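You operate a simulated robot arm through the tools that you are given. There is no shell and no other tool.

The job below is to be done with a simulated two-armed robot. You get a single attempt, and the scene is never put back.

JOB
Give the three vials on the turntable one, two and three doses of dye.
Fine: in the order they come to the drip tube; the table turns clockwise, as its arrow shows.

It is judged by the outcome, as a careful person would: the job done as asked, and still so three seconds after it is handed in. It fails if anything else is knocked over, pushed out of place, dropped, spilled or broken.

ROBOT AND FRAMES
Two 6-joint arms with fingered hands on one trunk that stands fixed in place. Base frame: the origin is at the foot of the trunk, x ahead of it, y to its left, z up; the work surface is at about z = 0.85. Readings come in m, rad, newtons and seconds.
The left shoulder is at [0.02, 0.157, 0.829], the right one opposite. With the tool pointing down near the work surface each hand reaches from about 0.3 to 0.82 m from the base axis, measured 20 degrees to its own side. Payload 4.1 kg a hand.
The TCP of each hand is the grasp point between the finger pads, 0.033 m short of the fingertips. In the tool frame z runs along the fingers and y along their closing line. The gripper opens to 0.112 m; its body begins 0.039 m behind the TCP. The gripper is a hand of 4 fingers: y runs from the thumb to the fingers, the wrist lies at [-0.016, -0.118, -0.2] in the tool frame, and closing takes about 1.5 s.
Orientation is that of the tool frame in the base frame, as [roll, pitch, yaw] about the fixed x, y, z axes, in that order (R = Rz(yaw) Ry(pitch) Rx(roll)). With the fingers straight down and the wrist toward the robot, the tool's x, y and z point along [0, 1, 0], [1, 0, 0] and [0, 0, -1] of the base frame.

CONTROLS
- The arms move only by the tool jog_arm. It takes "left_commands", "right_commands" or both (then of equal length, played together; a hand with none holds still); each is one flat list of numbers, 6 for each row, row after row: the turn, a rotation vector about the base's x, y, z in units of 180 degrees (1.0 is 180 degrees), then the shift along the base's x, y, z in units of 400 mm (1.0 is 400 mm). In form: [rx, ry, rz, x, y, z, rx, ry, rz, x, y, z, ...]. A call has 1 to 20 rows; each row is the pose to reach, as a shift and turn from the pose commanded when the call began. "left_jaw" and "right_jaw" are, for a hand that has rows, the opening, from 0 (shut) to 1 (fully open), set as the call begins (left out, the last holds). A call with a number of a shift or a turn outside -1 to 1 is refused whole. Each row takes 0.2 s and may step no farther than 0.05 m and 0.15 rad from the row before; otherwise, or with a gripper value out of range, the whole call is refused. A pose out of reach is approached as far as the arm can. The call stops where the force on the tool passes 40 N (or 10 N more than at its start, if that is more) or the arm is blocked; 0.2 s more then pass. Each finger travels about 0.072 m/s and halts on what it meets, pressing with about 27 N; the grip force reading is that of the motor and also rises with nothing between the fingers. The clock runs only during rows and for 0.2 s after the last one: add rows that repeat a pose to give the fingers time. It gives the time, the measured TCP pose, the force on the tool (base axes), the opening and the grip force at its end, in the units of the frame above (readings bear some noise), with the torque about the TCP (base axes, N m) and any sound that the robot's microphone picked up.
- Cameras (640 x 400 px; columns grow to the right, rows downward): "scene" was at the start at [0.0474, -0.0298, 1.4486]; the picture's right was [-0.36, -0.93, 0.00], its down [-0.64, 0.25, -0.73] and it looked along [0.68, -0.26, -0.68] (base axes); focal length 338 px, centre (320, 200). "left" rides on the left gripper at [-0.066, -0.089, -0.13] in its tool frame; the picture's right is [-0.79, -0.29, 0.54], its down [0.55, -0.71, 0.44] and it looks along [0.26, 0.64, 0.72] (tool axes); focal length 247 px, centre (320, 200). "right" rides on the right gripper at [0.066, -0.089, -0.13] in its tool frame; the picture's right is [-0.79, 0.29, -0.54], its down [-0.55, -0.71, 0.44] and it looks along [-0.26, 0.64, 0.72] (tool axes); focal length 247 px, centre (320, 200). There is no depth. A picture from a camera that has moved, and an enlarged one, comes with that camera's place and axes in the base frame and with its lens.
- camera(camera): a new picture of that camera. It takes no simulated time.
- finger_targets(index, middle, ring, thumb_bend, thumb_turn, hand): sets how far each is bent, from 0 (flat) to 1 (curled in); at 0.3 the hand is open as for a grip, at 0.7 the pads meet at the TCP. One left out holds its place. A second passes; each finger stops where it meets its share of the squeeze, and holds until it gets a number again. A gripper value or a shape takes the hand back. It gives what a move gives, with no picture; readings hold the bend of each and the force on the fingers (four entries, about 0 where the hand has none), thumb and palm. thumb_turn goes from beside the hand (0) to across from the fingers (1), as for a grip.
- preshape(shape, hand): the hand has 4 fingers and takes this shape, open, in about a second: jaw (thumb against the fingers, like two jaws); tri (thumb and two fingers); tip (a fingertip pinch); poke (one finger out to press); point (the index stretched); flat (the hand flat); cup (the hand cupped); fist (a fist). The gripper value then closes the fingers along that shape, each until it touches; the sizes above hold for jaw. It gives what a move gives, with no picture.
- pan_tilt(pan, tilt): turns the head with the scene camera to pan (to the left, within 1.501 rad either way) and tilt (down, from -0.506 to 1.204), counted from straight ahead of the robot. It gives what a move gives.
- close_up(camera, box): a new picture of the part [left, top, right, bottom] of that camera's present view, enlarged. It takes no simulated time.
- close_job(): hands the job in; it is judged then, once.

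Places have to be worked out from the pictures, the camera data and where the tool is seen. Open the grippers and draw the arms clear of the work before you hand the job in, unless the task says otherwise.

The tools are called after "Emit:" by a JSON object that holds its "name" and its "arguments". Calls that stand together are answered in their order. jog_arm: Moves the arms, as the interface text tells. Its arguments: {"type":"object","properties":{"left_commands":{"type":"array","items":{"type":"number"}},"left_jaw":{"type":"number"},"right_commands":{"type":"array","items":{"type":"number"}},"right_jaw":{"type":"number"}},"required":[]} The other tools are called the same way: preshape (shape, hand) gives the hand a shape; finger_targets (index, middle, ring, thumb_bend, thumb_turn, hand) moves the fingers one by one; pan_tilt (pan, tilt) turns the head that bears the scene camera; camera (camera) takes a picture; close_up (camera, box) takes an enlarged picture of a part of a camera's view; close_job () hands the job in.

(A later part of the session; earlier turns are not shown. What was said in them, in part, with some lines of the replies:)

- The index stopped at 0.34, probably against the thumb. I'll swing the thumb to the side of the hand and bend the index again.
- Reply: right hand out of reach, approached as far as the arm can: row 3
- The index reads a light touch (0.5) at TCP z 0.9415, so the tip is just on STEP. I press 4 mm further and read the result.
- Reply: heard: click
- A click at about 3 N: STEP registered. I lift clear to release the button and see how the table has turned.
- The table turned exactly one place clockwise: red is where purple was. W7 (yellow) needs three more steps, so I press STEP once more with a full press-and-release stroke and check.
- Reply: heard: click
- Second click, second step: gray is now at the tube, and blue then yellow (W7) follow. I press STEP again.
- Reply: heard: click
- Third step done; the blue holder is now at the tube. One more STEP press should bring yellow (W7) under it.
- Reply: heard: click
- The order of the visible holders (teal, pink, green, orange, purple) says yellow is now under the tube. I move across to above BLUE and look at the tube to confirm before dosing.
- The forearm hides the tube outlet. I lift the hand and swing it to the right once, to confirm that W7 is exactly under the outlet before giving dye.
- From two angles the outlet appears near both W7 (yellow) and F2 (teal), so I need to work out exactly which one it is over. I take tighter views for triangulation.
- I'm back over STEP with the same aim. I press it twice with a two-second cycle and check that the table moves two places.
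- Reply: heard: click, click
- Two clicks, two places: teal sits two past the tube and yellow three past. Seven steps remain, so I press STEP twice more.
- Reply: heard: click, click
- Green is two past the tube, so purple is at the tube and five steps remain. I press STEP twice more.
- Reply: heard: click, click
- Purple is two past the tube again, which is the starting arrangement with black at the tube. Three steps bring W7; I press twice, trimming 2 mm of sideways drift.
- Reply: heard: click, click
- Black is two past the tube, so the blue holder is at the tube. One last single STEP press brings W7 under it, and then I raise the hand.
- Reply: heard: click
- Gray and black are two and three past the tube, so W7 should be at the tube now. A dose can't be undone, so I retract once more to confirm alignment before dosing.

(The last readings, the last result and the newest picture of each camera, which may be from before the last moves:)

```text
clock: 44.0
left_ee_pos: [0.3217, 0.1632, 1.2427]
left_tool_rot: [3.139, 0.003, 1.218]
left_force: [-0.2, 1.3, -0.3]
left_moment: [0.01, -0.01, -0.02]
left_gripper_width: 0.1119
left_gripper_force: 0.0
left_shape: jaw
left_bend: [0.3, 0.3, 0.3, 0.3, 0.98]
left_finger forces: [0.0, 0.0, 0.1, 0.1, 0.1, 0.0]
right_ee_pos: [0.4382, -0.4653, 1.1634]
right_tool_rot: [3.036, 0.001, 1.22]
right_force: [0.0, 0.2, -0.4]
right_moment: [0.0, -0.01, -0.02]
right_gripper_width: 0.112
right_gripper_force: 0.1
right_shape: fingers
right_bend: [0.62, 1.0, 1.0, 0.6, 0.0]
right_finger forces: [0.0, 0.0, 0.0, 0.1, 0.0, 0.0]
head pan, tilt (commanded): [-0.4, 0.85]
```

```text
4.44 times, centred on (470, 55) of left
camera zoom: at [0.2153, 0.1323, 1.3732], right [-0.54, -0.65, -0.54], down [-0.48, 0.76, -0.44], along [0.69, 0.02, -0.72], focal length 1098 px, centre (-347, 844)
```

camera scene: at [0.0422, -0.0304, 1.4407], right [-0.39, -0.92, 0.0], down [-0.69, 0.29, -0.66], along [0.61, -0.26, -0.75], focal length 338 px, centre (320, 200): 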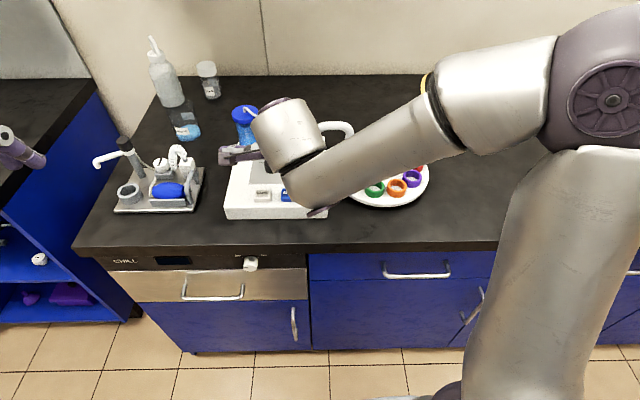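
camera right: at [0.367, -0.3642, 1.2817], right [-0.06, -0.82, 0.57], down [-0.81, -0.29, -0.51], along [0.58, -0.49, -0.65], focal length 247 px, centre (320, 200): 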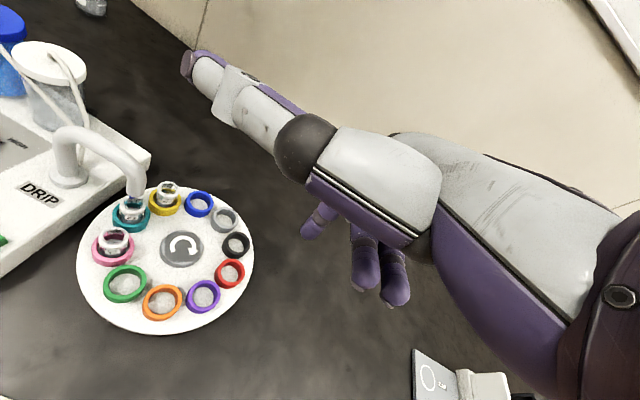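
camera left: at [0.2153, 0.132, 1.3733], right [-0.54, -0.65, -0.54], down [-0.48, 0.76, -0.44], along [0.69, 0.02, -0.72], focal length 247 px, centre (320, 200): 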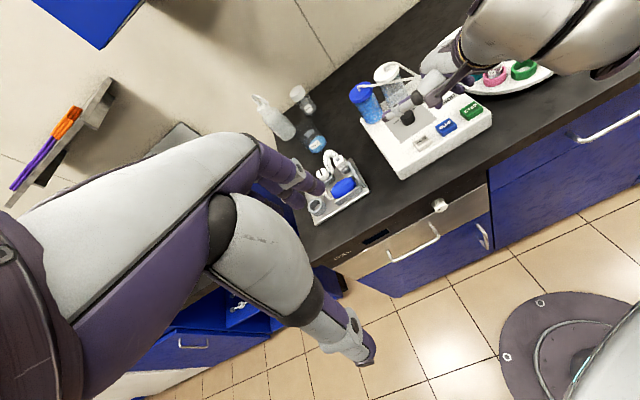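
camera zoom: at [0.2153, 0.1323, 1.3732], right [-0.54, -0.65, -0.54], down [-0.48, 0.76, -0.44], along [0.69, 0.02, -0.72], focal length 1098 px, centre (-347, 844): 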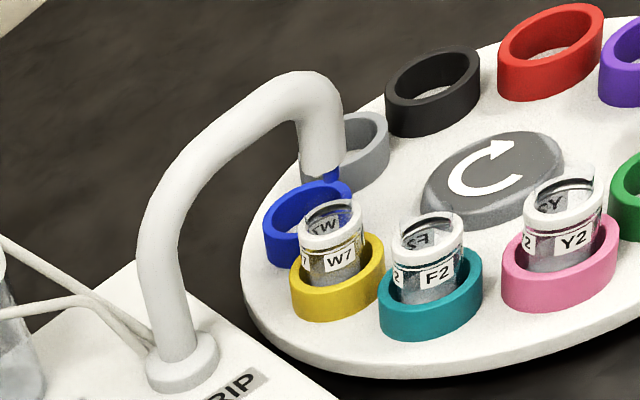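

Confirmed: the outlet at (0.564, -0.322) is directly above W7's open mouth. I go over BLUE now and hover to check aim.

Emit:
{"name": "jog_arm", "arguments": {"right_commands": [0, 0, 0, 0.02, 0.11, 0, 0, 0, 0, 0.04, 0.22, 0, 0, 0, 0, 0.06, 0.33, 0, 0, 0, 0, 0.08, 0.44, 0, 0, 0, 0, 0.1, 0.55, 0, 0, 0, 0, 0.12, 0.66, 0, 0, 0, 0, 0.14, 0.77, 0, 0, 0, 0, 0.14, 0.77, -0.12, 0, 0, 0, 0.14, 0.77, -0.24, 0, 0, 0, 0.14, 0.77, -0.36, 0, 0, 0, 0.14, 0.77, -0.46, 0, 0, 0, 0.14, 0.77, -0.5]}}

Emit:
{"name": "close_up", "arguments": {"camera": "right", "box": [180, 160, 400, 340]}}

Emit:
{"name": "close_up", "arguments": {"camera": "left", "box": [400, 60, 500, 140]}}

Emit:
{"name": "close_up", "arguments": {"camera": "scene", "box": [240, 150, 340, 215]}}

```text
clock: 46.6
left_ee_pos: [0.32, 0.1618, 1.2429]
left_tool_rot: [3.14, 0.0, 1.218]
left_force: [0.8, 0.9, 0.3]
left_moment: [0.0, 0.0, 0.0]
left_gripper_width: 0.1115
left_gripper_force: 0.0
left_shape: jaw
left_bend: [0.3, 0.3, 0.3, 0.3, 0.98]
left_finger forces: [0.1, 0.1, 0.0, 0.0, 0.0, 0.0]
right_ee_pos: [0.4956, -0.1535, 0.9596]
right_tool_rot: [3.037, 0.0, 1.221]
right_force: [-0.4, -0.3, -0.1]
right_moment: [0.02, -0.02, -0.02]
right_gripper_width: 0.1118
right_gripper_force: 0.1
right_shape: fingers
right_bend: [0.62, 1.0, 1.0, 0.6, 0.0]
right_finger forces: [0.0, 0.0, 0.0, 0.1, 0.0, 0.0]
head pan, tilt (commanded): [-0.4, 0.85]
```

```text
2.22 times, centred on (290, 250) of right
camera zoom: at [0.4226, -0.0556, 1.079], right [-0.06, -0.82, 0.56], down [-0.81, -0.29, -0.51], along [0.58, -0.49, -0.65], focal length 549 px, centre (387, 89)
```

zoom: 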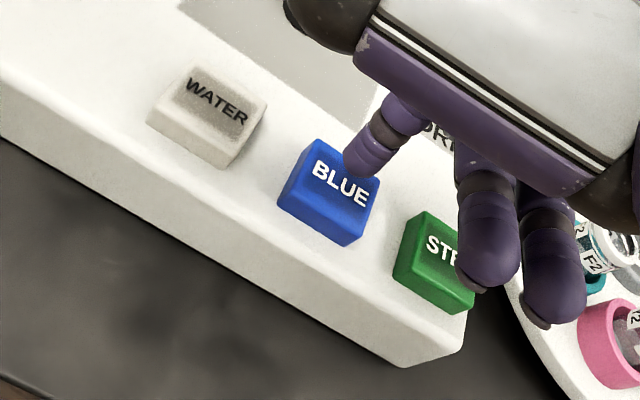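

```text
5.00 times, centred on (450, 100) of left
camera zoom: at [0.2151, 0.132, 1.3733], right [-0.54, -0.65, -0.54], down [-0.48, 0.76, -0.44], along [0.69, 0.02, -0.72], focal length 1235 px, centre (-330, 700)
```

zoom: 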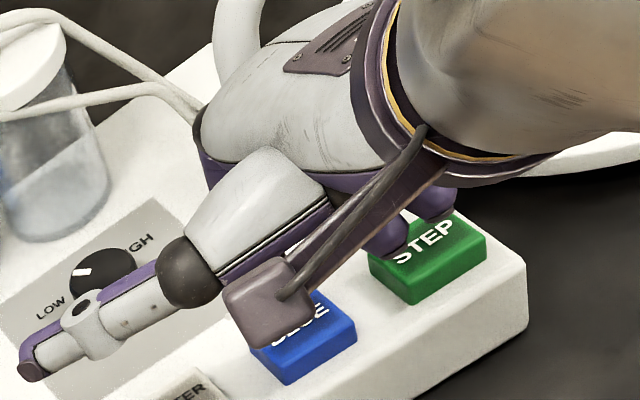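

```text
6.15 times, centred on (290, 182) of scene
camera zoom: at [0.042, -0.0303, 1.4407], right [-0.39, -0.92, 0.0], down [-0.69, 0.29, -0.66], along [0.61, -0.26, -0.75], focal length 2077 px, centre (505, 308)
```

zoom: 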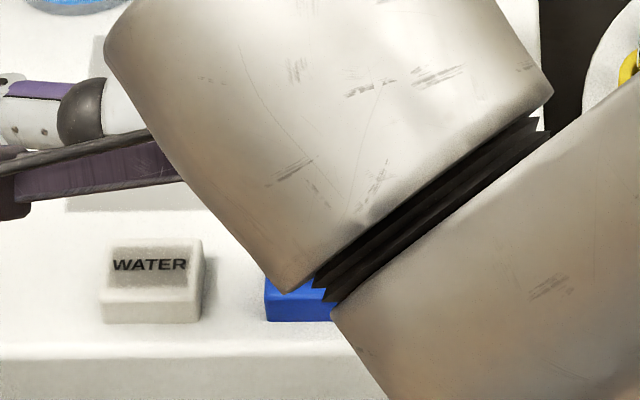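

The tip is over BLUE, about 2 cm above it, with the curled fingers well above STEP. I press BLUE once for W7's single dose.

Emit:
{"name": "jog_arm", "arguments": {"right_commands": [0, 0, 0, 0, 0, -0.03, 0, 0, 0, 0, 0, -0.0625, 0, 0, 0, 0, 0, -0.03, 0, 0, 0, 0, 0, 0, 0, 0, 0, 0, 0, 0, 0, 0, 0, 0, 0, 0, 0, 0, 0, 0, 0, 0, 0, 0, 0, 0, 0, 0, 0, 0, 0, 0, 0, 0]}}

Emit:
{"name": "camera", "arguments": {"camera": "right"}}

Emit:
{"name": "camera", "arguments": {"camera": "left"}}

Emit:
{"name": "camera", "arguments": {"camera": "scene"}}

```text
clock: 48.6
left_ee_pos: [0.3225, 0.1623, 1.2445]
left_tool_rot: [-3.14, 0.003, 1.217]
left_force: [-0.2, -0.2, -0.3]
left_moment: [-0.01, 0.03, 0.05]
left_gripper_width: 0.112
left_gripper_force: 0.1
left_shape: jaw
left_bend: [0.3, 0.3, 0.3, 0.3, 0.98]
left_finger forces: [0.1, 0.1, 0.0, 0.0, 0.1, 0.0]
right_ee_pos: [0.4941, -0.1544, 0.9602]
right_tool_rot: [3.037, 0.001, 1.221]
right_force: [0.6, 0.5, 0.2]
right_moment: [0.0, -0.03, -0.01]
right_gripper_width: 0.1118
right_gripper_force: 0.1
right_shape: fingers
right_bend: [0.62, 1.0, 1.0, 0.6, 0.0]
right_finger forces: [0.0, 0.1, 0.0, 0.0, 0.0, 0.1]
head pan, tilt (commanded): [-0.4, 0.85]
heard: click
```

```text
taken
camera right: at [0.4222, -0.0557, 1.0803], right [-0.06, -0.82, 0.57], down [-0.81, -0.29, -0.51], along [0.58, -0.49, -0.65], focal length 247 px, centre (320, 200)
```

right: 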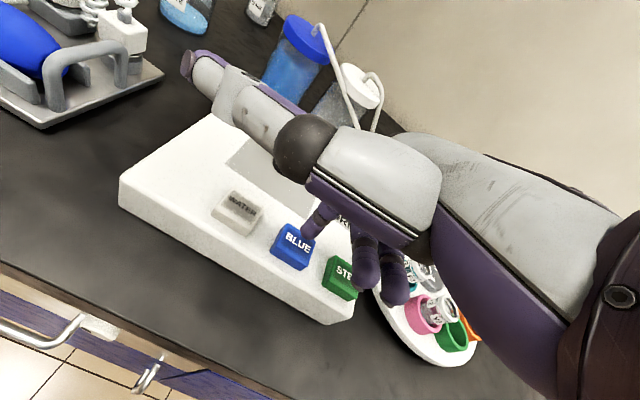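

```text
taken
camera left: at [0.2153, 0.1321, 1.3732], right [-0.54, -0.65, -0.54], down [-0.48, 0.76, -0.44], along [0.69, 0.02, -0.72], focal length 247 px, centre (320, 200)
```

left: 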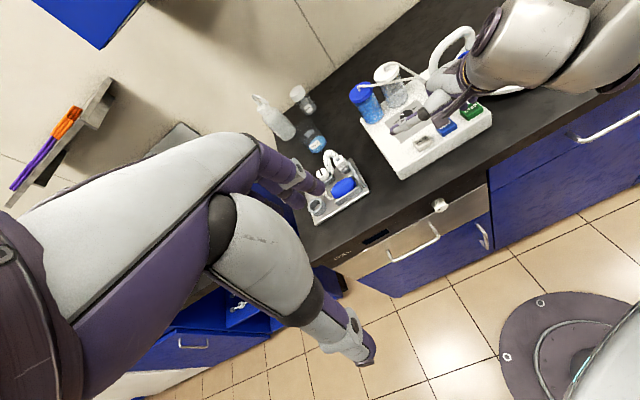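

```text
taken
camera scene: at [0.0422, -0.0303, 1.4407], right [-0.39, -0.92, 0.0], down [-0.69, 0.29, -0.66], along [0.61, -0.26, -0.75], focal length 338 px, centre (320, 200)
```

scene: 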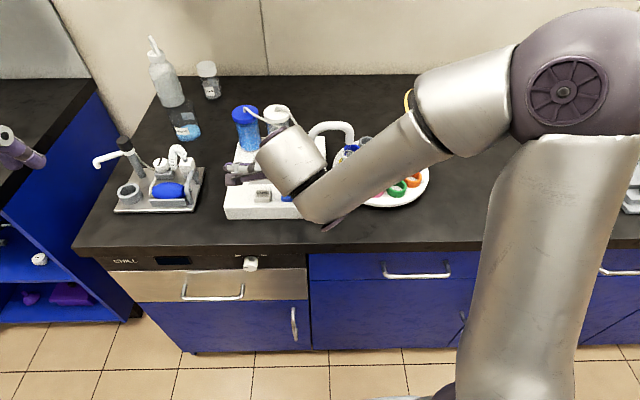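

One click heard. I retract to check that the dye went into W7 and how much one press gives.

Emit:
{"name": "jog_arm", "arguments": {"right_commands": [0, 0, 0, 0, 0, 0.12, 0, 0, 0, 0, 0, 0.24, 0, 0, 0, 0, 0, 0.36, 0, 0, 0, 0, 0, 0.48, 0, 0, 0, -0.02, -0.11, 0.5, 0, 0, 0, -0.04, -0.22, 0.5, 0, 0, 0, -0.06, -0.33, 0.5, 0, 0, 0, -0.08, -0.44, 0.5, 0, 0, 0, -0.1, -0.55, 0.5, 0, 0, 0, -0.12, -0.66, 0.5, 0, 0, 0, -0.14, -0.77, 0.5]}}

Emit:
{"name": "close_up", "arguments": {"camera": "right", "box": [80, 120, 230, 270]}}

Emit:
{"name": "close_up", "arguments": {"camera": "scene", "box": [335, 115, 385, 185]}}

Emit:
{"name": "close_up", "arguments": {"camera": "left", "box": [430, 10, 510, 100]}}

```text
clock: 51.0
left_ee_pos: [0.3224, 0.1621, 1.2435]
left_tool_rot: [3.141, 0.001, 1.219]
left_force: [0.0, 0.0, 0.6]
left_moment: [-0.03, 0.0, -0.01]
left_gripper_width: 0.1116
left_gripper_force: 0.1
left_shape: jaw
left_bend: [0.3, 0.3, 0.3, 0.3, 0.98]
left_finger forces: [0.0, 0.0, 0.0, 0.0, 0.0, 0.0]
right_ee_pos: [0.4368, -0.4643, 1.1605]
right_tool_rot: [3.037, 0.001, 1.22]
right_force: [0.6, 0.5, 0.4]
right_moment: [0.0, 0.01, -0.04]
right_gripper_width: 0.1118
right_gripper_force: 0.2
right_shape: fingers
right_bend: [0.62, 1.0, 1.0, 0.6, 0.0]
right_finger forces: [0.0, 0.1, 0.1, 0.0, 0.0, 0.0]
head pan, tilt (commanded): [-0.4, 0.85]
```

```text
2.67 times, centred on (155, 195) of right
camera zoom: at [0.3647, -0.365, 1.2803], right [-0.06, -0.82, 0.57], down [-0.81, -0.29, -0.51], along [0.58, -0.49, -0.65], focal length 659 px, centre (760, 213)
```

zoom: 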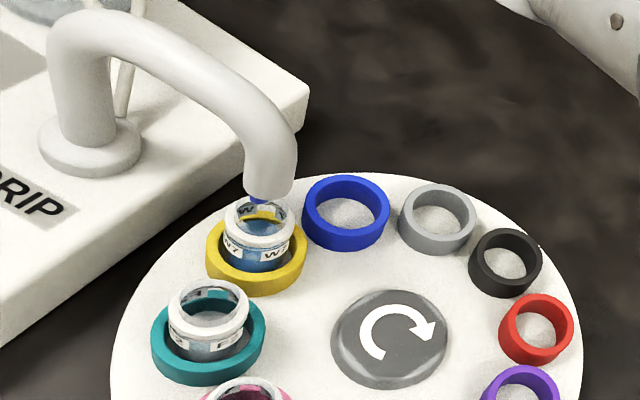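

```text
5.71 times, centred on (360, 150) of scene
camera zoom: at [0.0422, -0.03, 1.4407], right [-0.39, -0.92, 0.0], down [-0.69, 0.29, -0.66], along [0.61, -0.26, -0.75], focal length 1928 px, centre (91, 486)
```

zoom: 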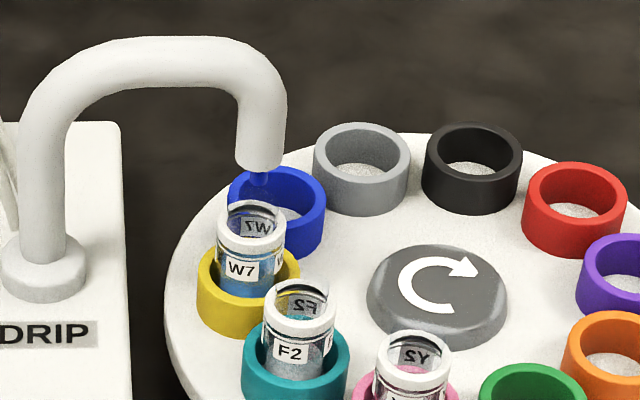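

```text
4.44 times, centred on (470, 55) of left
camera zoom: at [0.2153, 0.1324, 1.3732], right [-0.54, -0.65, -0.54], down [-0.48, 0.76, -0.44], along [0.69, 0.02, -0.72], focal length 1098 px, centre (-347, 844)
```

zoom: 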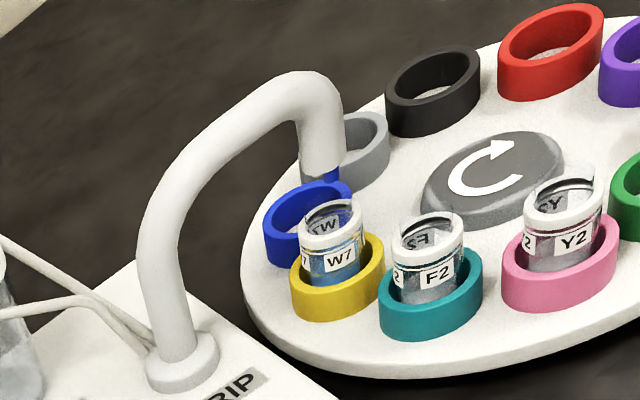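

W7 is clearly blue now, with its one dose. Next I go back to STEP and press it once, to bring F2 under the tube.

Emit:
{"name": "jog_arm", "arguments": {"right_commands": [0, 0, 0, 0.014, 0.106, 0, 0, 0, 0, 0.028, 0.212, 0, 0, 0, 0, 0.042, 0.318, 0, 0, 0, 0, 0.056, 0.424, 0, 0, 0, 0, 0.07, 0.53, 0, 0, 0, 0, 0.084, 0.635, 0, 0, 0, 0, 0.084, 0.635, -0.12, 0, 0, 0, 0.084, 0.635, -0.24, 0, 0, 0, 0.084, 0.635, -0.36, 0, 0, 0, 0.084, 0.635, -0.47, 0, 0, 0, 0.084, 0.635, -0.5]}}

Emit:
{"name": "close_up", "arguments": {"camera": "right", "box": [180, 160, 400, 340]}}

```text
clock: 53.4
left_ee_pos: [0.3214, 0.162, 1.2432]
left_tool_rot: [3.142, 0.003, 1.218]
left_force: [0.0, -1.2, 0.0]
left_moment: [-0.01, -0.02, -0.02]
left_gripper_width: 0.1115
left_gripper_force: 0.2
left_shape: jaw
left_bend: [0.3, 0.3, 0.3, 0.3, 0.98]
left_finger forces: [0.1, 0.0, 0.0, 0.1, 0.0, 0.0]
right_ee_pos: [0.4728, -0.2108, 0.9623]
right_tool_rot: [3.037, -0.001, 1.219]
right_force: [0.7, 0.5, -0.3]
right_moment: [0.0, 0.01, 0.03]
right_gripper_width: 0.1119
right_gripper_force: 0.0
right_shape: fingers
right_bend: [0.62, 1.0, 1.0, 0.6, 0.0]
right_finger forces: [0.0, 0.1, 0.0, 0.0, 0.1, 0.1]
head pan, tilt (commanded): [-0.4, 0.85]
```

```text
2.22 times, centred on (290, 250) of right
camera zoom: at [0.4005, -0.1121, 1.0821], right [-0.06, -0.82, 0.57], down [-0.81, -0.29, -0.51], along [0.58, -0.49, -0.65], focal length 549 px, centre (387, 89)
```

zoom: 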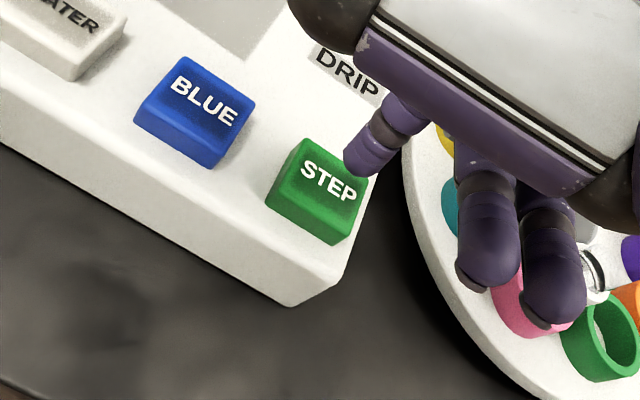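

The aim is about 2 mm right of before, so I trim that and press STEP once.

Emit:
{"name": "jog_arm", "arguments": {"right_commands": [0, 0, 0, 0.001, 0.006, -0.03, 0, 0, 0, 0.001, 0.006, -0.064, 0, 0, 0, 0.001, 0.006, -0.03, 0, 0, 0, 0.001, 0.006, 0, 0, 0, 0, 0.001, 0.006, 0, 0, 0, 0, 0.001, 0.006, 0, 0, 0, 0, 0.001, 0.006, 0, 0, 0, 0, 0.001, 0.006, 0]}}

Emit:
{"name": "close_up", "arguments": {"camera": "scene", "box": [280, 110, 440, 210]}}

Emit:
{"name": "close_up", "arguments": {"camera": "right", "box": [270, 180, 470, 360]}}

```text
clock: 55.2
left_ee_pos: [0.3219, 0.1623, 1.2427]
left_tool_rot: [3.14, 0.003, 1.22]
left_force: [0.4, -0.1, 0.2]
left_moment: [-0.02, 0.01, 0.0]
left_gripper_width: 0.1113
left_gripper_force: 0.0
left_shape: jaw
left_bend: [0.3, 0.3, 0.3, 0.3, 0.98]
left_finger forces: [0.0, 0.1, 0.0, 0.0, 0.0, 0.0]
right_ee_pos: [0.472, -0.2088, 0.9613]
right_tool_rot: [3.038, 0.0, 1.222]
right_force: [0.2, -0.5, 0.4]
right_moment: [-0.03, 0.02, 0.01]
right_gripper_width: 0.1117
right_gripper_force: 0.0
right_shape: fingers
right_bend: [0.62, 1.0, 1.0, 0.6, 0.0]
right_finger forces: [0.0, 0.0, 0.0, 0.1, 0.1, 0.0]
head pan, tilt (commanded): [-0.4, 0.85]
heard: click
```

```text
4.00 times, centred on (360, 160) of scene
camera zoom: at [0.0422, -0.0303, 1.4407], right [-0.39, -0.92, 0.0], down [-0.69, 0.29, -0.66], along [0.61, -0.26, -0.75], focal length 1350 px, centre (160, 360)
```

zoom: 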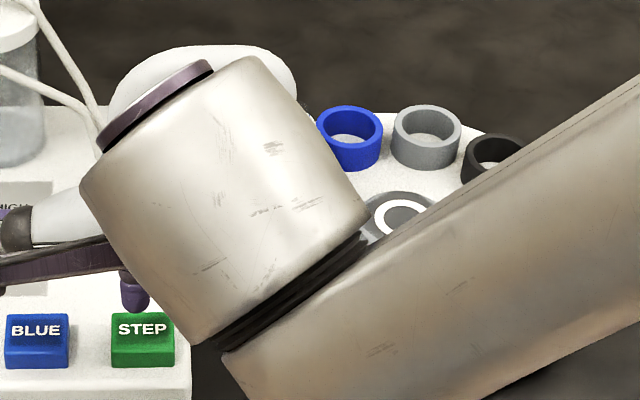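

```text
2.22 times, centred on (370, 270) of right
camera zoom: at [0.4007, -0.1089, 1.0813], right [-0.06, -0.82, 0.57], down [-0.81, -0.29, -0.51], along [0.58, -0.49, -0.65], focal length 549 px, centre (209, 44)
```

zoom: 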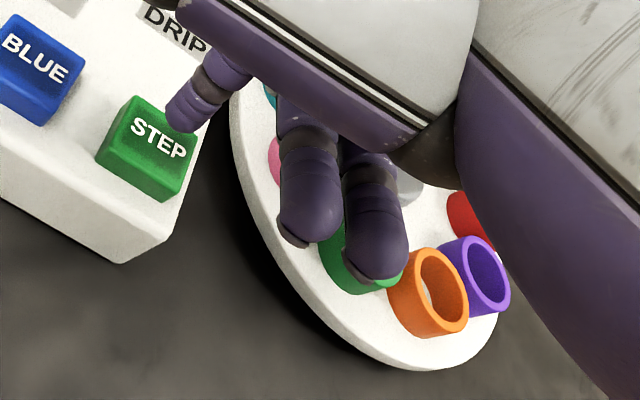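

The blue holder is two past the tube, the same arrangement I verified earlier with F2 under the outlet. I move across to BLUE.

Emit:
{"name": "jog_arm", "arguments": {"right_commands": [0, 0, 0, 0, 0, 0.06, 0, 0, 0, 0.028, 0.068, 0.06, 0, 0, 0, 0.055, 0.136, 0.06, 0, 0, 0, 0.055, 0.136, 0]}}

Emit:
{"name": "close_up", "arguments": {"camera": "right", "box": [180, 160, 400, 340]}}

```text
clock: 56.2
left_ee_pos: [0.321, 0.1625, 1.2432]
left_tool_rot: [-3.141, 0.003, 1.219]
left_force: [-0.1, 0.1, 0.1]
left_moment: [0.01, -0.04, -0.01]
left_gripper_width: 0.1118
left_gripper_force: 0.1
left_shape: jaw
left_bend: [0.3, 0.3, 0.3, 0.3, 0.98]
left_finger forces: [0.0, 0.0, 0.0, 0.0, 0.0, 0.0]
right_ee_pos: [0.4951, -0.1531, 0.9619]
right_tool_rot: [3.037, -0.001, 1.221]
right_force: [-0.8, 0.5, -0.2]
right_moment: [0.0, 0.01, 0.02]
right_gripper_width: 0.1118
right_gripper_force: 0.0
right_shape: fingers
right_bend: [0.62, 1.0, 1.0, 0.6, 0.0]
right_finger forces: [0.0, 0.0, 0.1, 0.0, 0.0, 0.0]
head pan, tilt (commanded): [-0.4, 0.85]
```

```text
2.22 times, centred on (290, 250) of right
camera zoom: at [0.4236, -0.0536, 1.0816], right [-0.06, -0.82, 0.57], down [-0.81, -0.29, -0.51], along [0.58, -0.49, -0.65], focal length 549 px, centre (387, 89)
```

zoom: 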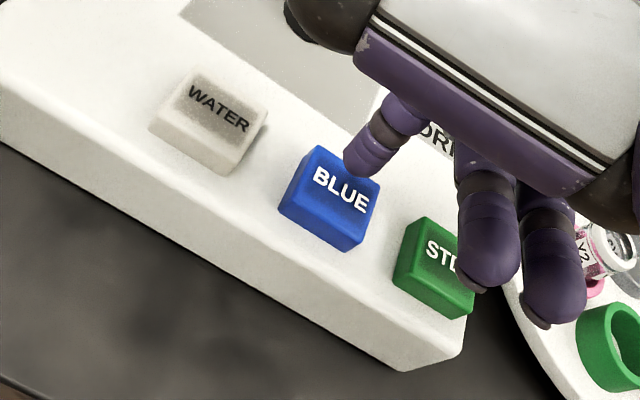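

The tip is over BLUE as before. I press BLUE once for F2's first dose.

Emit:
{"name": "jog_arm", "arguments": {"right_commands": [0, 0, 0, -0.002, 0, -0.03, 0, 0, 0, -0.002, 0, -0.065, 0, 0, 0, -0.002, 0, -0.03, 0, 0, 0, -0.002, 0, 0, 0, 0, 0, -0.002, 0, 0, 0, 0, 0, -0.002, 0, 0, 0, 0, 0, -0.002, 0, 0, 0, 0, 0, -0.002, 0, 0, 0, 0, 0, -0.002, 0, 0]}}

```text
clock: 58.2
left_ee_pos: [0.3223, 0.1627, 1.2433]
left_tool_rot: [3.141, 0.002, 1.218]
left_force: [-0.3, -0.7, 0.1]
left_moment: [0.0, 0.02, 0.01]
left_gripper_width: 0.1116
left_gripper_force: 0.1
left_shape: jaw
left_bend: [0.3, 0.3, 0.3, 0.3, 0.98]
left_finger forces: [0.0, 0.0, 0.1, 0.1, 0.0, 0.0]
right_ee_pos: [0.4963, -0.1535, 0.9597]
right_tool_rot: [3.036, 0.0, 1.22]
right_force: [-0.1, 0.8, 1.0]
right_moment: [-0.01, -0.02, 0.01]
right_gripper_width: 0.1119
right_gripper_force: 0.1
right_shape: fingers
right_bend: [0.62, 1.0, 1.0, 0.6, 0.0]
right_finger forces: [0.1, 0.1, 0.0, 0.1, 0.1, 0.0]
head pan, tilt (commanded): [-0.4, 0.85]
heard: click
```

One click, so F2 has its first dose. I press BLUE a second time.

Emit:
{"name": "jog_arm", "arguments": {"right_commands": [0, 0, 0, 0, 0, -0.03, 0, 0, 0, 0, 0, -0.0635, 0, 0, 0, 0, 0, -0.03, 0, 0, 0, 0, 0, 0, 0, 0, 0, 0, 0, 0, 0, 0, 0, 0, 0, 0, 0, 0, 0, 0, 0, 0, 0, 0, 0, 0, 0, 0, 0, 0, 0, 0, 0, 0]}}

```text
clock: 60.2
left_ee_pos: [0.3212, 0.1619, 1.2425]
left_tool_rot: [-3.141, 0.001, 1.219]
left_force: [-0.7, 1.0, 0.2]
left_moment: [0.01, 0.02, -0.03]
left_gripper_width: 0.1116
left_gripper_force: 0.2
left_shape: jaw
left_bend: [0.3, 0.3, 0.3, 0.3, 0.98]
left_finger forces: [0.0, 0.0, 0.1, 0.0, 0.1, 0.0]
right_ee_pos: [0.4945, -0.1537, 0.9606]
right_tool_rot: [3.037, 0.001, 1.22]
right_force: [-0.2, -0.7, -0.5]
right_moment: [0.0, -0.01, -0.01]
right_gripper_width: 0.1121
right_gripper_force: 0.0
right_shape: fingers
right_bend: [0.62, 1.0, 1.0, 0.6, 0.0]
right_finger forces: [0.1, 0.0, 0.0, 0.0, 0.0, 0.1]
head pan, tilt (commanded): [-0.4, 0.85]
heard: click
```

Two clicks for F2. Before stepping on, I retract to check F2's level while it is still under the tube.

Emit:
{"name": "jog_arm", "arguments": {"right_commands": [0, 0, 0, 0, 0, 0.12, 0, 0, 0, 0, 0, 0.24, 0, 0, 0, 0, 0, 0.36, 0, 0, 0, 0, 0, 0.48, 0, 0, 0, -0.02, -0.11, 0.5, 0, 0, 0, -0.04, -0.22, 0.5, 0, 0, 0, -0.06, -0.33, 0.5, 0, 0, 0, -0.08, -0.44, 0.5, 0, 0, 0, -0.1, -0.55, 0.5, 0, 0, 0, -0.12, -0.66, 0.5, 0, 0, 0, -0.14, -0.77, 0.5]}}

Emit:
{"name": "close_up", "arguments": {"camera": "right", "box": [100, 150, 190, 240]}}

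Emit:
{"name": "close_up", "arguments": {"camera": "scene", "box": [340, 125, 380, 185]}}

Emit:
{"name": "close_up", "arguments": {"camera": "left", "box": [440, 30, 500, 90]}}

```text
clock: 62.6
left_ee_pos: [0.3229, 0.1629, 1.2425]
left_tool_rot: [-3.14, 0.002, 1.221]
left_force: [-0.7, -0.2, 0.5]
left_moment: [-0.01, 0.0, 0.0]
left_gripper_width: 0.1117
left_gripper_force: 0.1
left_shape: jaw
left_bend: [0.3, 0.3, 0.3, 0.3, 0.98]
left_finger forces: [0.0, 0.1, 0.0, 0.1, 0.0, 0.1]
right_ee_pos: [0.4373, -0.4616, 1.162]
right_tool_rot: [3.035, 0.0, 1.22]
right_force: [0.0, -0.6, -0.2]
right_moment: [-0.04, 0.0, -0.02]
right_gripper_width: 0.1116
right_gripper_force: 0.0
right_shape: fingers
right_bend: [0.62, 1.0, 1.0, 0.6, 0.0]
right_finger forces: [0.0, 0.0, 0.0, 0.0, 0.0, 0.0]
head pan, tilt (commanded): [-0.4, 0.85]
```

```text
4.44 times, centred on (145, 195) of right
camera zoom: at [0.3659, -0.3631, 1.2826], right [-0.06, -0.82, 0.57], down [-0.81, -0.29, -0.51], along [0.58, -0.49, -0.65], focal length 1098 px, centre (1098, 222)
```

zoom: 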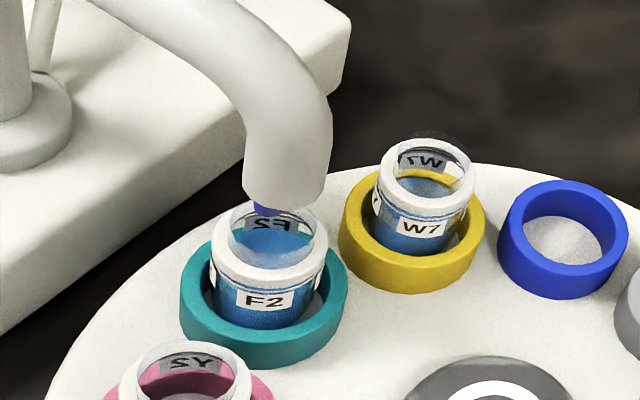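

```text
6.67 times, centred on (360, 155) of scene
camera zoom: at [0.0422, -0.03, 1.4407], right [-0.39, -0.92, 0.0], down [-0.69, 0.29, -0.66], along [0.61, -0.26, -0.75], focal length 2250 px, centre (53, 500)
```

zoom: 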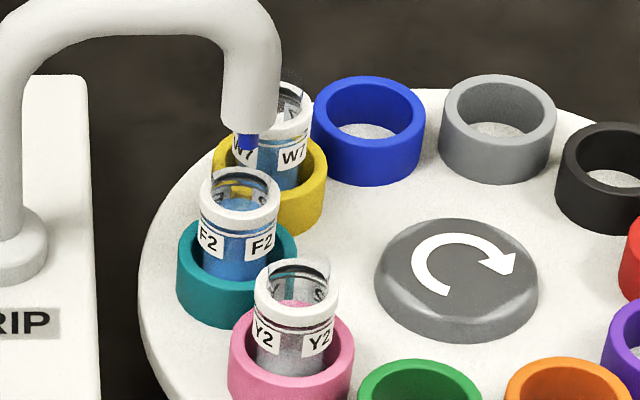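

```text
6.67 times, centred on (470, 60) of left
camera zoom: at [0.2153, 0.1323, 1.3732], right [-0.54, -0.65, -0.54], down [-0.48, 0.76, -0.44], along [0.69, 0.02, -0.72], focal length 1646 px, centre (-680, 1133)
```

zoom: 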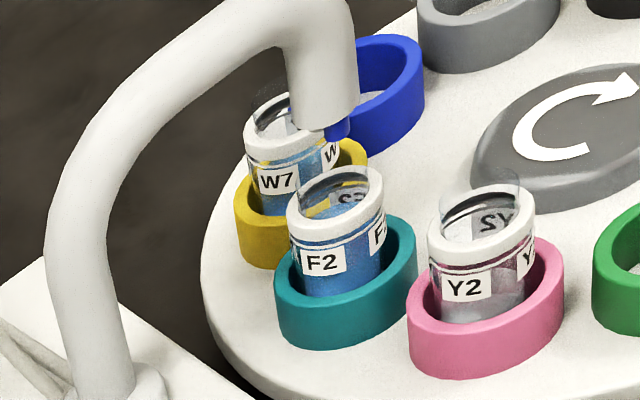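

F2 stands clearly higher than W7, consistent with two doses against one. I take a tighter look at the levels to be sure Y2 has room for three.

Emit:
{"name": "close_up", "arguments": {"camera": "left", "box": [460, 40, 495, 75]}}

Emit:
{"name": "close_up", "arguments": {"camera": "right", "box": [120, 170, 175, 215]}}

Emit:
{"name": "close_up", "arguments": {"camera": "scene", "box": [350, 130, 375, 185]}}

```text
11.43 times, centred on (478, 58) of left
camera zoom: at [0.2153, 0.1323, 1.3732], right [-0.54, -0.65, -0.54], down [-0.48, 0.76, -0.44], along [0.69, 0.02, -0.72], focal length 2823 px, centre (-1480, 1829)
```

zoom: 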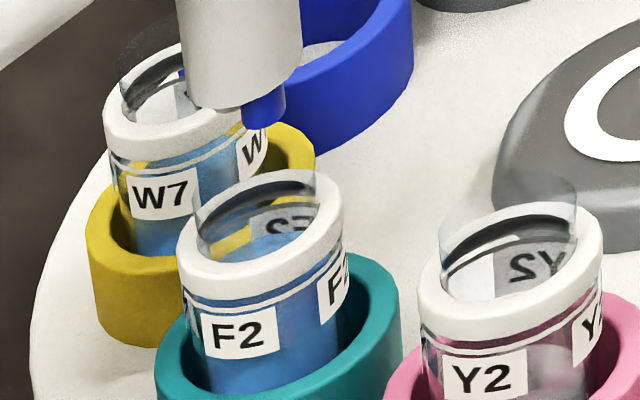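

```text
8.89 times, centred on (148, 192) of right
camera zoom: at [0.3659, -0.3631, 1.2826], right [-0.06, -0.82, 0.57], down [-0.81, -0.29, -0.51], along [0.58, -0.49, -0.65], focal length 2195 px, centre (1853, 267)
```

zoom: 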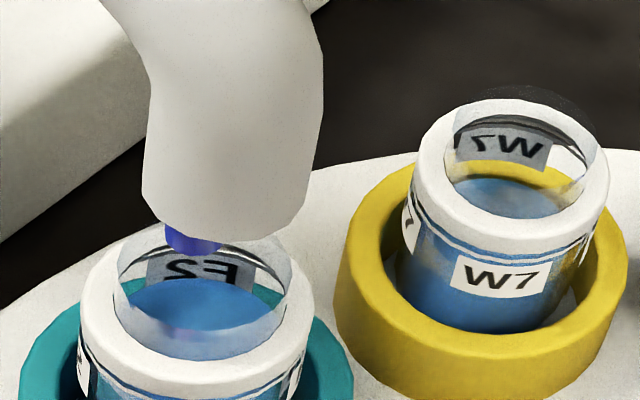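

```text
7.27 times, centred on (362, 158) of scene
camera zoom: at [0.0422, -0.03, 1.4407], right [-0.39, -0.92, 0.0], down [-0.69, 0.29, -0.66], along [0.61, -0.26, -0.75], focal length 2454 px, centre (11, 509)
```

zoom: 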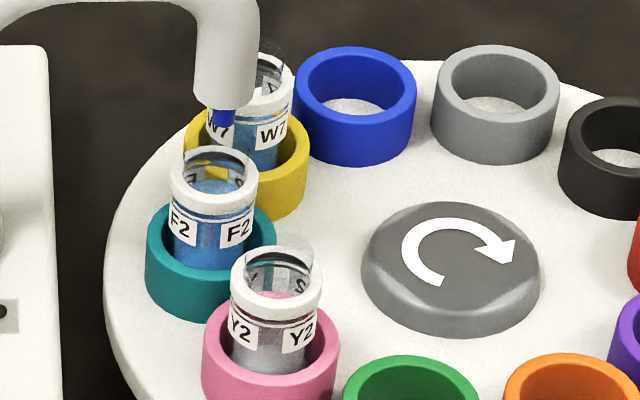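

F2's surface has risen to mid-label while W7's is below the label, so levels grow evenly and a third dose will fit under the rim. I return to above STEP.

Emit:
{"name": "jog_arm", "arguments": {"right_commands": [0, 0, 0, 0.014, 0.106, 0, 0, 0, 0, 0.028, 0.212, 0, 0, 0, 0, 0.042, 0.318, 0, 0, 0, 0, 0.056, 0.424, 0, 0, 0, 0, 0.07, 0.53, 0, 0, 0, 0, 0.085, 0.635, 0, 0, 0, 0, 0.085, 0.635, -0.12, 0, 0, 0, 0.085, 0.635, -0.24, 0, 0, 0, 0.085, 0.635, -0.36, 0, 0, 0, 0.085, 0.635, -0.47, 0, 0, 0, 0.085, 0.635, -0.5]}}

Emit:
{"name": "close_up", "arguments": {"camera": "right", "box": [180, 160, 400, 340]}}

```text
clock: 65.0
left_ee_pos: [0.3212, 0.164, 1.2421]
left_tool_rot: [-3.141, 0.002, 1.218]
left_force: [-1.0, -0.1, -0.1]
left_moment: [0.0, -0.02, -0.01]
left_gripper_width: 0.1118
left_gripper_force: 0.0
left_shape: jaw
left_bend: [0.3, 0.3, 0.3, 0.3, 0.98]
left_finger forces: [0.1, 0.0, 0.0, 0.1, 0.1, 0.0]
right_ee_pos: [0.4729, -0.2074, 0.9598]
right_tool_rot: [3.037, -0.002, 1.218]
right_force: [0.1, -0.5, 0.5]
right_moment: [0.02, -0.03, -0.01]
right_gripper_width: 0.1122
right_gripper_force: 0.0
right_shape: fingers
right_bend: [0.62, 1.0, 1.0, 0.6, 0.0]
right_finger forces: [0.0, 0.1, 0.1, 0.0, 0.0, 0.1]
head pan, tilt (commanded): [-0.4, 0.85]
```

```text
2.22 times, centred on (290, 250) of right
camera zoom: at [0.4008, -0.1087, 1.0804], right [-0.06, -0.82, 0.56], down [-0.81, -0.29, -0.51], along [0.58, -0.49, -0.65], focal length 549 px, centre (387, 89)
```

zoom: 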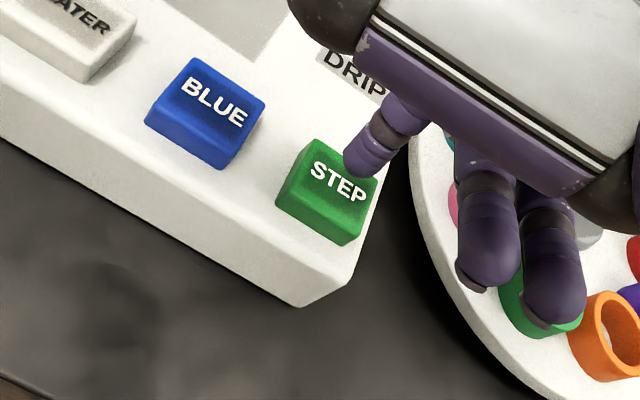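

The aim over STEP is good. I press STEP once, to bring Y2 under the tube.

Emit:
{"name": "jog_arm", "arguments": {"right_commands": [0, 0, 0, 0, 0, -0.03, 0, 0, 0, 0, 0, -0.063, 0, 0, 0, 0, 0, -0.03, 0, 0, 0, 0, 0, 0, 0, 0, 0, 0, 0, 0, 0, 0, 0, 0, 0, 0, 0, 0, 0, 0, 0, 0, 0, 0, 0, 0, 0, 0]}}

Emit:
{"name": "close_up", "arguments": {"camera": "scene", "box": [280, 110, 440, 210]}}

Emit:
{"name": "close_up", "arguments": {"camera": "right", "box": [270, 180, 470, 360]}}

```text
clock: 66.8
left_ee_pos: [0.3225, 0.1626, 1.2425]
left_tool_rot: [-3.141, 0.001, 1.219]
left_force: [0.3, 0.2, -0.7]
left_moment: [-0.01, -0.01, -0.01]
left_gripper_width: 0.1116
left_gripper_force: 0.1
left_shape: jaw
left_bend: [0.3, 0.3, 0.3, 0.3, 0.98]
left_finger forces: [0.1, 0.1, 0.1, 0.0, 0.1, 0.0]
right_ee_pos: [0.4723, -0.2072, 0.9598]
right_tool_rot: [3.035, 0.001, 1.22]
right_force: [-0.7, 0.6, 0.6]
right_moment: [0.0, -0.01, -0.03]
right_gripper_width: 0.1116
right_gripper_force: 0.0
right_shape: fingers
right_bend: [0.62, 1.0, 1.0, 0.6, 0.0]
right_finger forces: [0.0, 0.0, 0.0, 0.0, 0.1, 0.1]
head pan, tilt (commanded): [-0.4, 0.85]
heard: click
```

```text
4.00 times, centred on (360, 160) of scene
camera zoom: at [0.0422, -0.0303, 1.4407], right [-0.39, -0.92, 0.0], down [-0.69, 0.29, -0.66], along [0.61, -0.26, -0.75], focal length 1350 px, centre (160, 360)
```

zoom: 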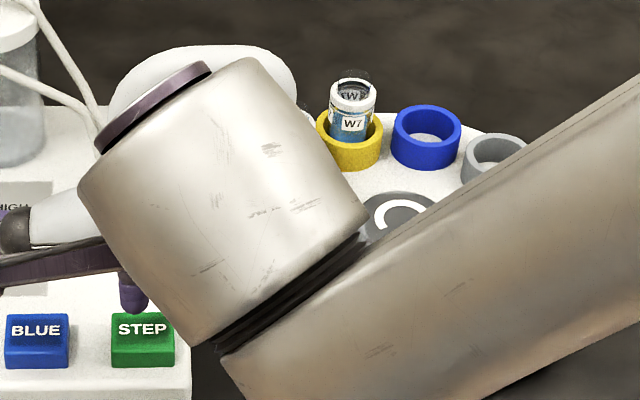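

```text
2.22 times, centred on (370, 270) of right
camera zoom: at [0.4004, -0.1081, 1.0812], right [-0.06, -0.82, 0.57], down [-0.81, -0.29, -0.51], along [0.58, -0.49, -0.65], focal length 549 px, centre (209, 44)
```

zoom: 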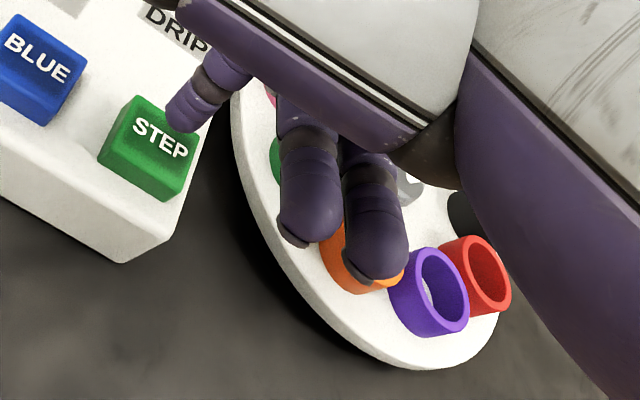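

W7 is two past the tube, so Y2 (pink) is under it. I move across to BLUE.

Emit:
{"name": "jog_arm", "arguments": {"right_commands": [0, 0, 0, 0, 0, 0.06, 0, 0, 0, 0.028, 0.067, 0.06, 0, 0, 0, 0.055, 0.133, 0.06, 0, 0, 0, 0.055, 0.133, 0.002]}}

Emit:
{"name": "close_up", "arguments": {"camera": "right", "box": [180, 160, 400, 340]}}

```text
clock: 67.8
left_ee_pos: [0.3213, 0.1625, 1.243]
left_tool_rot: [-3.141, 0.002, 1.219]
left_force: [0.7, 0.1, -0.6]
left_moment: [0.01, 0.03, 0.0]
left_gripper_width: 0.1115
left_gripper_force: 0.0
left_shape: jaw
left_bend: [0.3, 0.3, 0.3, 0.3, 0.98]
left_finger forces: [0.1, 0.0, 0.0, 0.0, 0.0, 0.0]
right_ee_pos: [0.4954, -0.1518, 0.9603]
right_tool_rot: [3.037, 0.002, 1.219]
right_force: [-0.6, 0.7, -0.7]
right_moment: [0.0, 0.0, 0.01]
right_gripper_width: 0.1119
right_gripper_force: 0.1
right_shape: fingers
right_bend: [0.62, 1.0, 1.0, 0.6, 0.0]
right_finger forces: [0.0, 0.0, 0.0, 0.0, 0.1, 0.1]
head pan, tilt (commanded): [-0.4, 0.85]
```

```text
2.22 times, centred on (290, 250) of right
camera zoom: at [0.4229, -0.053, 1.0819], right [-0.06, -0.82, 0.57], down [-0.81, -0.29, -0.51], along [0.58, -0.49, -0.65], focal length 549 px, centre (387, 89)
```

zoom: 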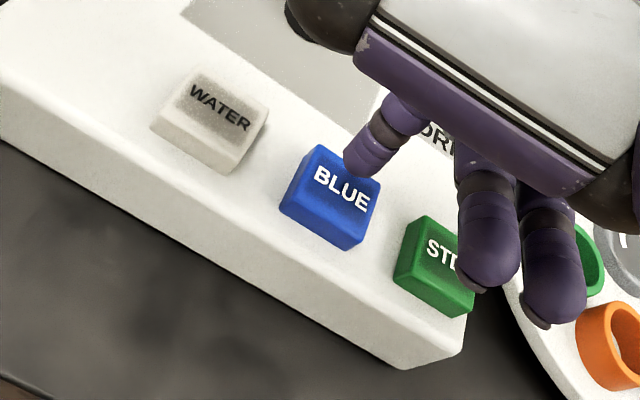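

The tip is centred over BLUE. I press for Y2's first dose.

Emit:
{"name": "jog_arm", "arguments": {"right_commands": [0, 0, 0, 0, -0.002, -0.03, 0, 0, 0, 0, -0.002, -0.065, 0, 0, 0, 0, -0.002, -0.03, 0, 0, 0, 0, -0.002, 0, 0, 0, 0, 0, -0.002, 0, 0, 0, 0, 0, -0.002, 0, 0, 0, 0, 0, -0.002, 0, 0, 0, 0, 0, -0.002, 0, 0, 0, 0, 0, -0.002, 0]}}

```text
clock: 69.8
left_ee_pos: [0.3219, 0.1629, 1.2431]
left_tool_rot: [-3.141, 0.002, 1.218]
left_force: [-0.2, 0.2, -1.3]
left_moment: [0.02, 0.0, 0.0]
left_gripper_width: 0.1115
left_gripper_force: 0.1
left_shape: jaw
left_bend: [0.3, 0.3, 0.3, 0.3, 0.98]
left_finger forces: [0.0, 0.0, 0.0, 0.1, 0.0, 0.1]
right_ee_pos: [0.4957, -0.1532, 0.9613]
right_tool_rot: [3.037, 0.0, 1.218]
right_force: [-0.3, -0.4, 0.2]
right_moment: [0.03, -0.02, 0.04]
right_gripper_width: 0.112
right_gripper_force: 0.0
right_shape: fingers
right_bend: [0.62, 1.0, 1.0, 0.6, 0.0]
right_finger forces: [0.1, 0.0, 0.0, 0.0, 0.0, 0.1]
head pan, tilt (commanded): [-0.4, 0.85]
heard: click
```

One click, so Y2 has one dose. I press BLUE for its second.

Emit:
{"name": "jog_arm", "arguments": {"right_commands": [0, 0, 0, 0, 0, -0.03, 0, 0, 0, 0, 0, -0.065, 0, 0, 0, 0, 0, -0.03, 0, 0, 0, 0, 0, 0, 0, 0, 0, 0, 0, 0, 0, 0, 0, 0, 0, 0, 0, 0, 0, 0, 0, 0, 0, 0, 0, 0, 0, 0, 0, 0, 0, 0, 0, 0]}}

```text
clock: 71.8
left_ee_pos: [0.3229, 0.1623, 1.2431]
left_tool_rot: [-3.14, 0.001, 1.219]
left_force: [-0.6, -1.0, -0.1]
left_moment: [0.03, 0.01, 0.0]
left_gripper_width: 0.1118
left_gripper_force: 0.1
left_shape: jaw
left_bend: [0.3, 0.3, 0.3, 0.3, 0.98]
left_finger forces: [0.0, 0.0, 0.0, 0.1, 0.0, 0.1]
right_ee_pos: [0.4959, -0.1541, 0.9625]
right_tool_rot: [3.038, 0.0, 1.219]
right_force: [-0.6, -0.7, -0.6]
right_moment: [0.01, -0.04, 0.01]
right_gripper_width: 0.112
right_gripper_force: 0.1
right_shape: fingers
right_bend: [0.62, 1.0, 1.0, 0.6, 0.0]
right_finger forces: [0.0, 0.0, 0.1, 0.0, 0.0, 0.0]
head pan, tilt (commanded): [-0.4, 0.85]
heard: click
```

Second click heard. I press BLUE once more for Y2's third and last dose.

Emit:
{"name": "jog_arm", "arguments": {"right_commands": [0, 0, 0, 0, 0, -0.03, 0, 0, 0, 0, 0, -0.065, 0, 0, 0, 0, 0, -0.03, 0, 0, 0, 0, 0, 0, 0, 0, 0, 0, 0, 0, 0, 0, 0, 0, 0, 0, 0, 0, 0, 0, 0, 0, 0, 0, 0, 0, 0, 0, 0, 0, 0, 0, 0, 0]}}

```text
clock: 73.8
left_ee_pos: [0.3225, 0.1624, 1.2423]
left_tool_rot: [-3.141, 0.001, 1.219]
left_force: [0.5, 0.4, -0.3]
left_moment: [-0.03, 0.0, -0.01]
left_gripper_width: 0.1116
left_gripper_force: 0.2
left_shape: jaw
left_bend: [0.3, 0.3, 0.3, 0.3, 0.98]
left_finger forces: [0.1, 0.0, 0.0, 0.1, 0.0, 0.0]
right_ee_pos: [0.4944, -0.1541, 0.9609]
right_tool_rot: [3.038, 0.0, 1.22]
right_force: [-0.4, 0.7, -0.7]
right_moment: [0.0, -0.01, -0.02]
right_gripper_width: 0.1115
right_gripper_force: 0.1
right_shape: fingers
right_bend: [0.62, 1.0, 1.0, 0.6, 0.0]
right_finger forces: [0.0, 0.0, 0.1, 0.1, 0.0, 0.0]
head pan, tilt (commanded): [-0.4, 0.85]
heard: click
```

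Third click heard. I lift the hand and swing it clear to the right, then inspect the vials and the whole scene.

Emit:
{"name": "jog_arm", "arguments": {"right_commands": [0, 0, 0, 0, 0, 0.12, 0, 0, 0, 0, 0, 0.24, 0, 0, 0, 0, 0, 0.36, 0, 0, 0, 0, 0, 0.48, 0, 0, 0, -0.02, -0.11, 0.5, 0, 0, 0, -0.04, -0.22, 0.5, 0, 0, 0, -0.06, -0.33, 0.5, 0, 0, 0, -0.08, -0.44, 0.5, 0, 0, 0, -0.1, -0.55, 0.5, 0, 0, 0, -0.12, -0.66, 0.5, 0, 0, 0, -0.14, -0.77, 0.5]}}

Emit:
{"name": "close_up", "arguments": {"camera": "right", "box": [100, 150, 190, 240]}}

Emit:
{"name": "close_up", "arguments": {"camera": "scene", "box": [340, 120, 400, 180]}}

Emit:
{"name": "close_up", "arguments": {"camera": "left", "box": [440, 10, 510, 80]}}

Emit:
{"name": "camera", "arguments": {"camera": "scene"}}

```text
clock: 76.2
left_ee_pos: [0.3219, 0.1621, 1.2431]
left_tool_rot: [-3.14, 0.002, 1.219]
left_force: [0.1, 0.4, -0.1]
left_moment: [-0.03, -0.01, 0.0]
left_gripper_width: 0.1117
left_gripper_force: 0.1
left_shape: jaw
left_bend: [0.3, 0.3, 0.3, 0.3, 0.98]
left_finger forces: [0.0, 0.0, 0.1, 0.0, 0.0, 0.0]
right_ee_pos: [0.4376, -0.4621, 1.1616]
right_tool_rot: [3.037, 0.0, 1.221]
right_force: [0.3, -0.8, -0.3]
right_moment: [-0.05, 0.01, -0.01]
right_gripper_width: 0.1117
right_gripper_force: 0.1
right_shape: fingers
right_bend: [0.62, 1.0, 1.0, 0.6, 0.0]
right_finger forces: [0.0, 0.1, 0.0, 0.0, 0.1, 0.0]
head pan, tilt (commanded): [-0.4, 0.85]
```

```text
4.44 times, centred on (145, 195) of right
camera zoom: at [0.3662, -0.3641, 1.2814], right [-0.06, -0.82, 0.57], down [-0.81, -0.29, -0.51], along [0.58, -0.49, -0.65], focal length 1098 px, centre (1098, 222)
```

zoom: 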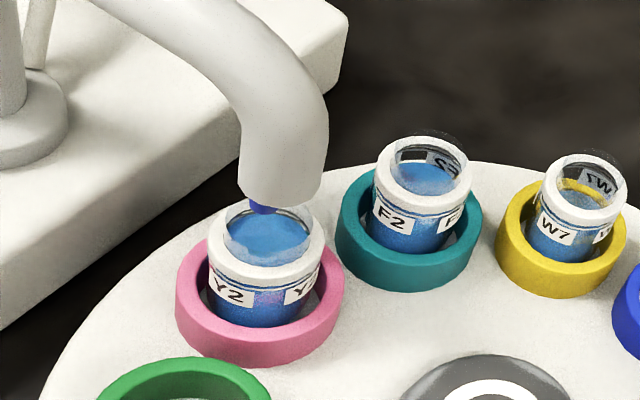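

```text
6.67 times, centred on (370, 150) of scene
camera zoom: at [0.0422, -0.03, 1.4407], right [-0.39, -0.92, 0.0], down [-0.69, 0.29, -0.66], along [0.61, -0.26, -0.75], focal length 2250 px, centre (-13, 533)
```

zoom: 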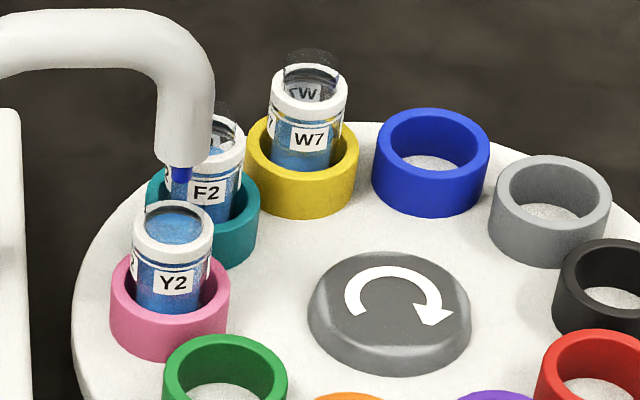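

```text
5.71 times, centred on (475, 45) of left
camera zoom: at [0.2153, 0.1323, 1.3732], right [-0.54, -0.65, -0.54], down [-0.48, 0.76, -0.44], along [0.69, 0.02, -0.72], focal length 1411 px, centre (-566, 1086)
```

zoom: 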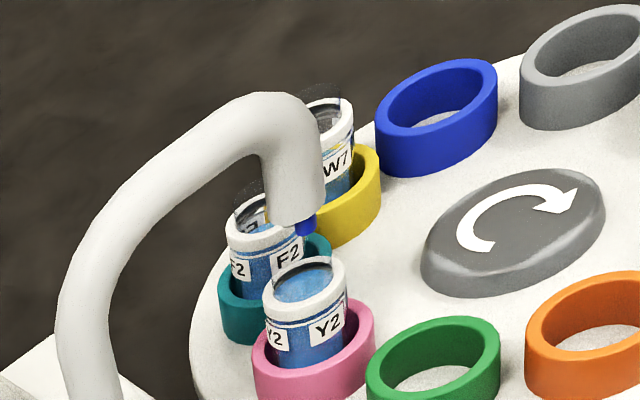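

```text
taken
camera scene: at [0.0422, -0.03, 1.4407], right [-0.39, -0.92, 0.0], down [-0.69, 0.29, -0.66], along [0.61, -0.26, -0.75], focal length 338 px, centre (320, 200)
```

scene: 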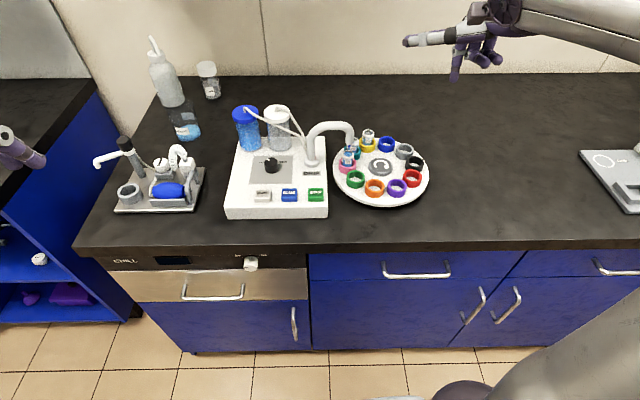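

The levels rise in order, W7 lowest, F2 middle, Y2 highest, with no spill and nothing moved. I open the right hand in free space, where it is clear of the work.

Emit:
{"name": "preshape", "arguments": {"shape": "jaw", "hand": "right"}}

Emit:
{"name": "camera", "arguments": {"camera": "scene"}}

```text
clock: 77.1
left_ee_pos: [0.3225, 0.1627, 1.2424]
left_tool_rot: [3.141, 0.002, 1.218]
left_force: [0.7, 0.0, -0.2]
left_moment: [-0.04, -0.02, -0.02]
left_gripper_width: 0.1119
left_gripper_force: 0.2
left_shape: jaw
left_bend: [0.3, 0.3, 0.3, 0.3, 0.98]
left_finger forces: [0.0, 0.0, 0.0, 0.0, 0.0, 0.0]
right_ee_pos: [0.439, -0.4616, 1.162]
right_tool_rot: [3.037, 0.0, 1.22]
right_force: [-0.4, 0.0, -0.3]
right_moment: [-0.02, -0.01, 0.05]
right_gripper_width: 0.1116
right_gripper_force: 0.1
right_shape: jaw
right_bend: [0.3, 0.3, 0.3, 0.3, 0.97]
right_finger forces: [0.1, 0.1, 0.0, 0.0, 0.0, 0.0]
head pan, tilt (commanded): [-0.4, 0.85]
```

```text
taken
camera scene: at [0.0422, -0.0303, 1.4407], right [-0.39, -0.92, 0.0], down [-0.69, 0.29, -0.66], along [0.61, -0.26, -0.75], focal length 338 px, centre (320, 200)
```

scene: 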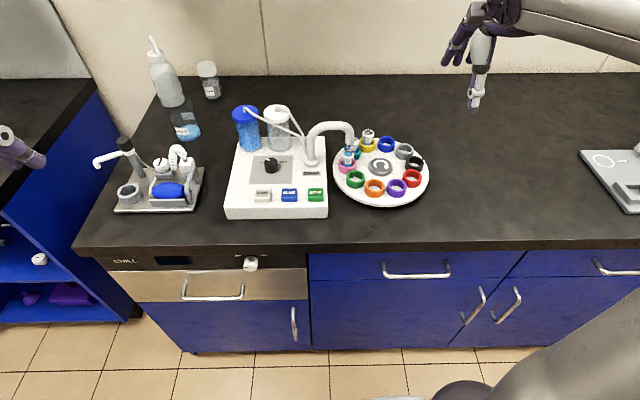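

Both hands are open and clear. W7 has one dose, F2 two and Y2 three, and nothing else has been disturbed, so I hand the job in.

Emit:
{"name": "close_job", "arguments": {}}

```text
The job is handed in.
```

The three vials have their doses: W7 got one, F2 two and Y2 three, in the order they come to the drip tube. I handed the job in and have not seen the judgement.

- **Order:** I first stepped W7 past the tube by mistake, because I misjudged which holder the outlet stood over. No dye had been given by then. I turned the table round until W7 was back under the tube, then dosed in order.
- **Doses:** I pressed BLUE six times and heard one click for each press. The final pictures show the dye lowest in W7, higher in F2 and highest in Y2.
- **Condition:** I saw no spill, and nothing looked moved or knocked over. I left the knob at LOW, where it was, and both hands finished open and clear of the work.
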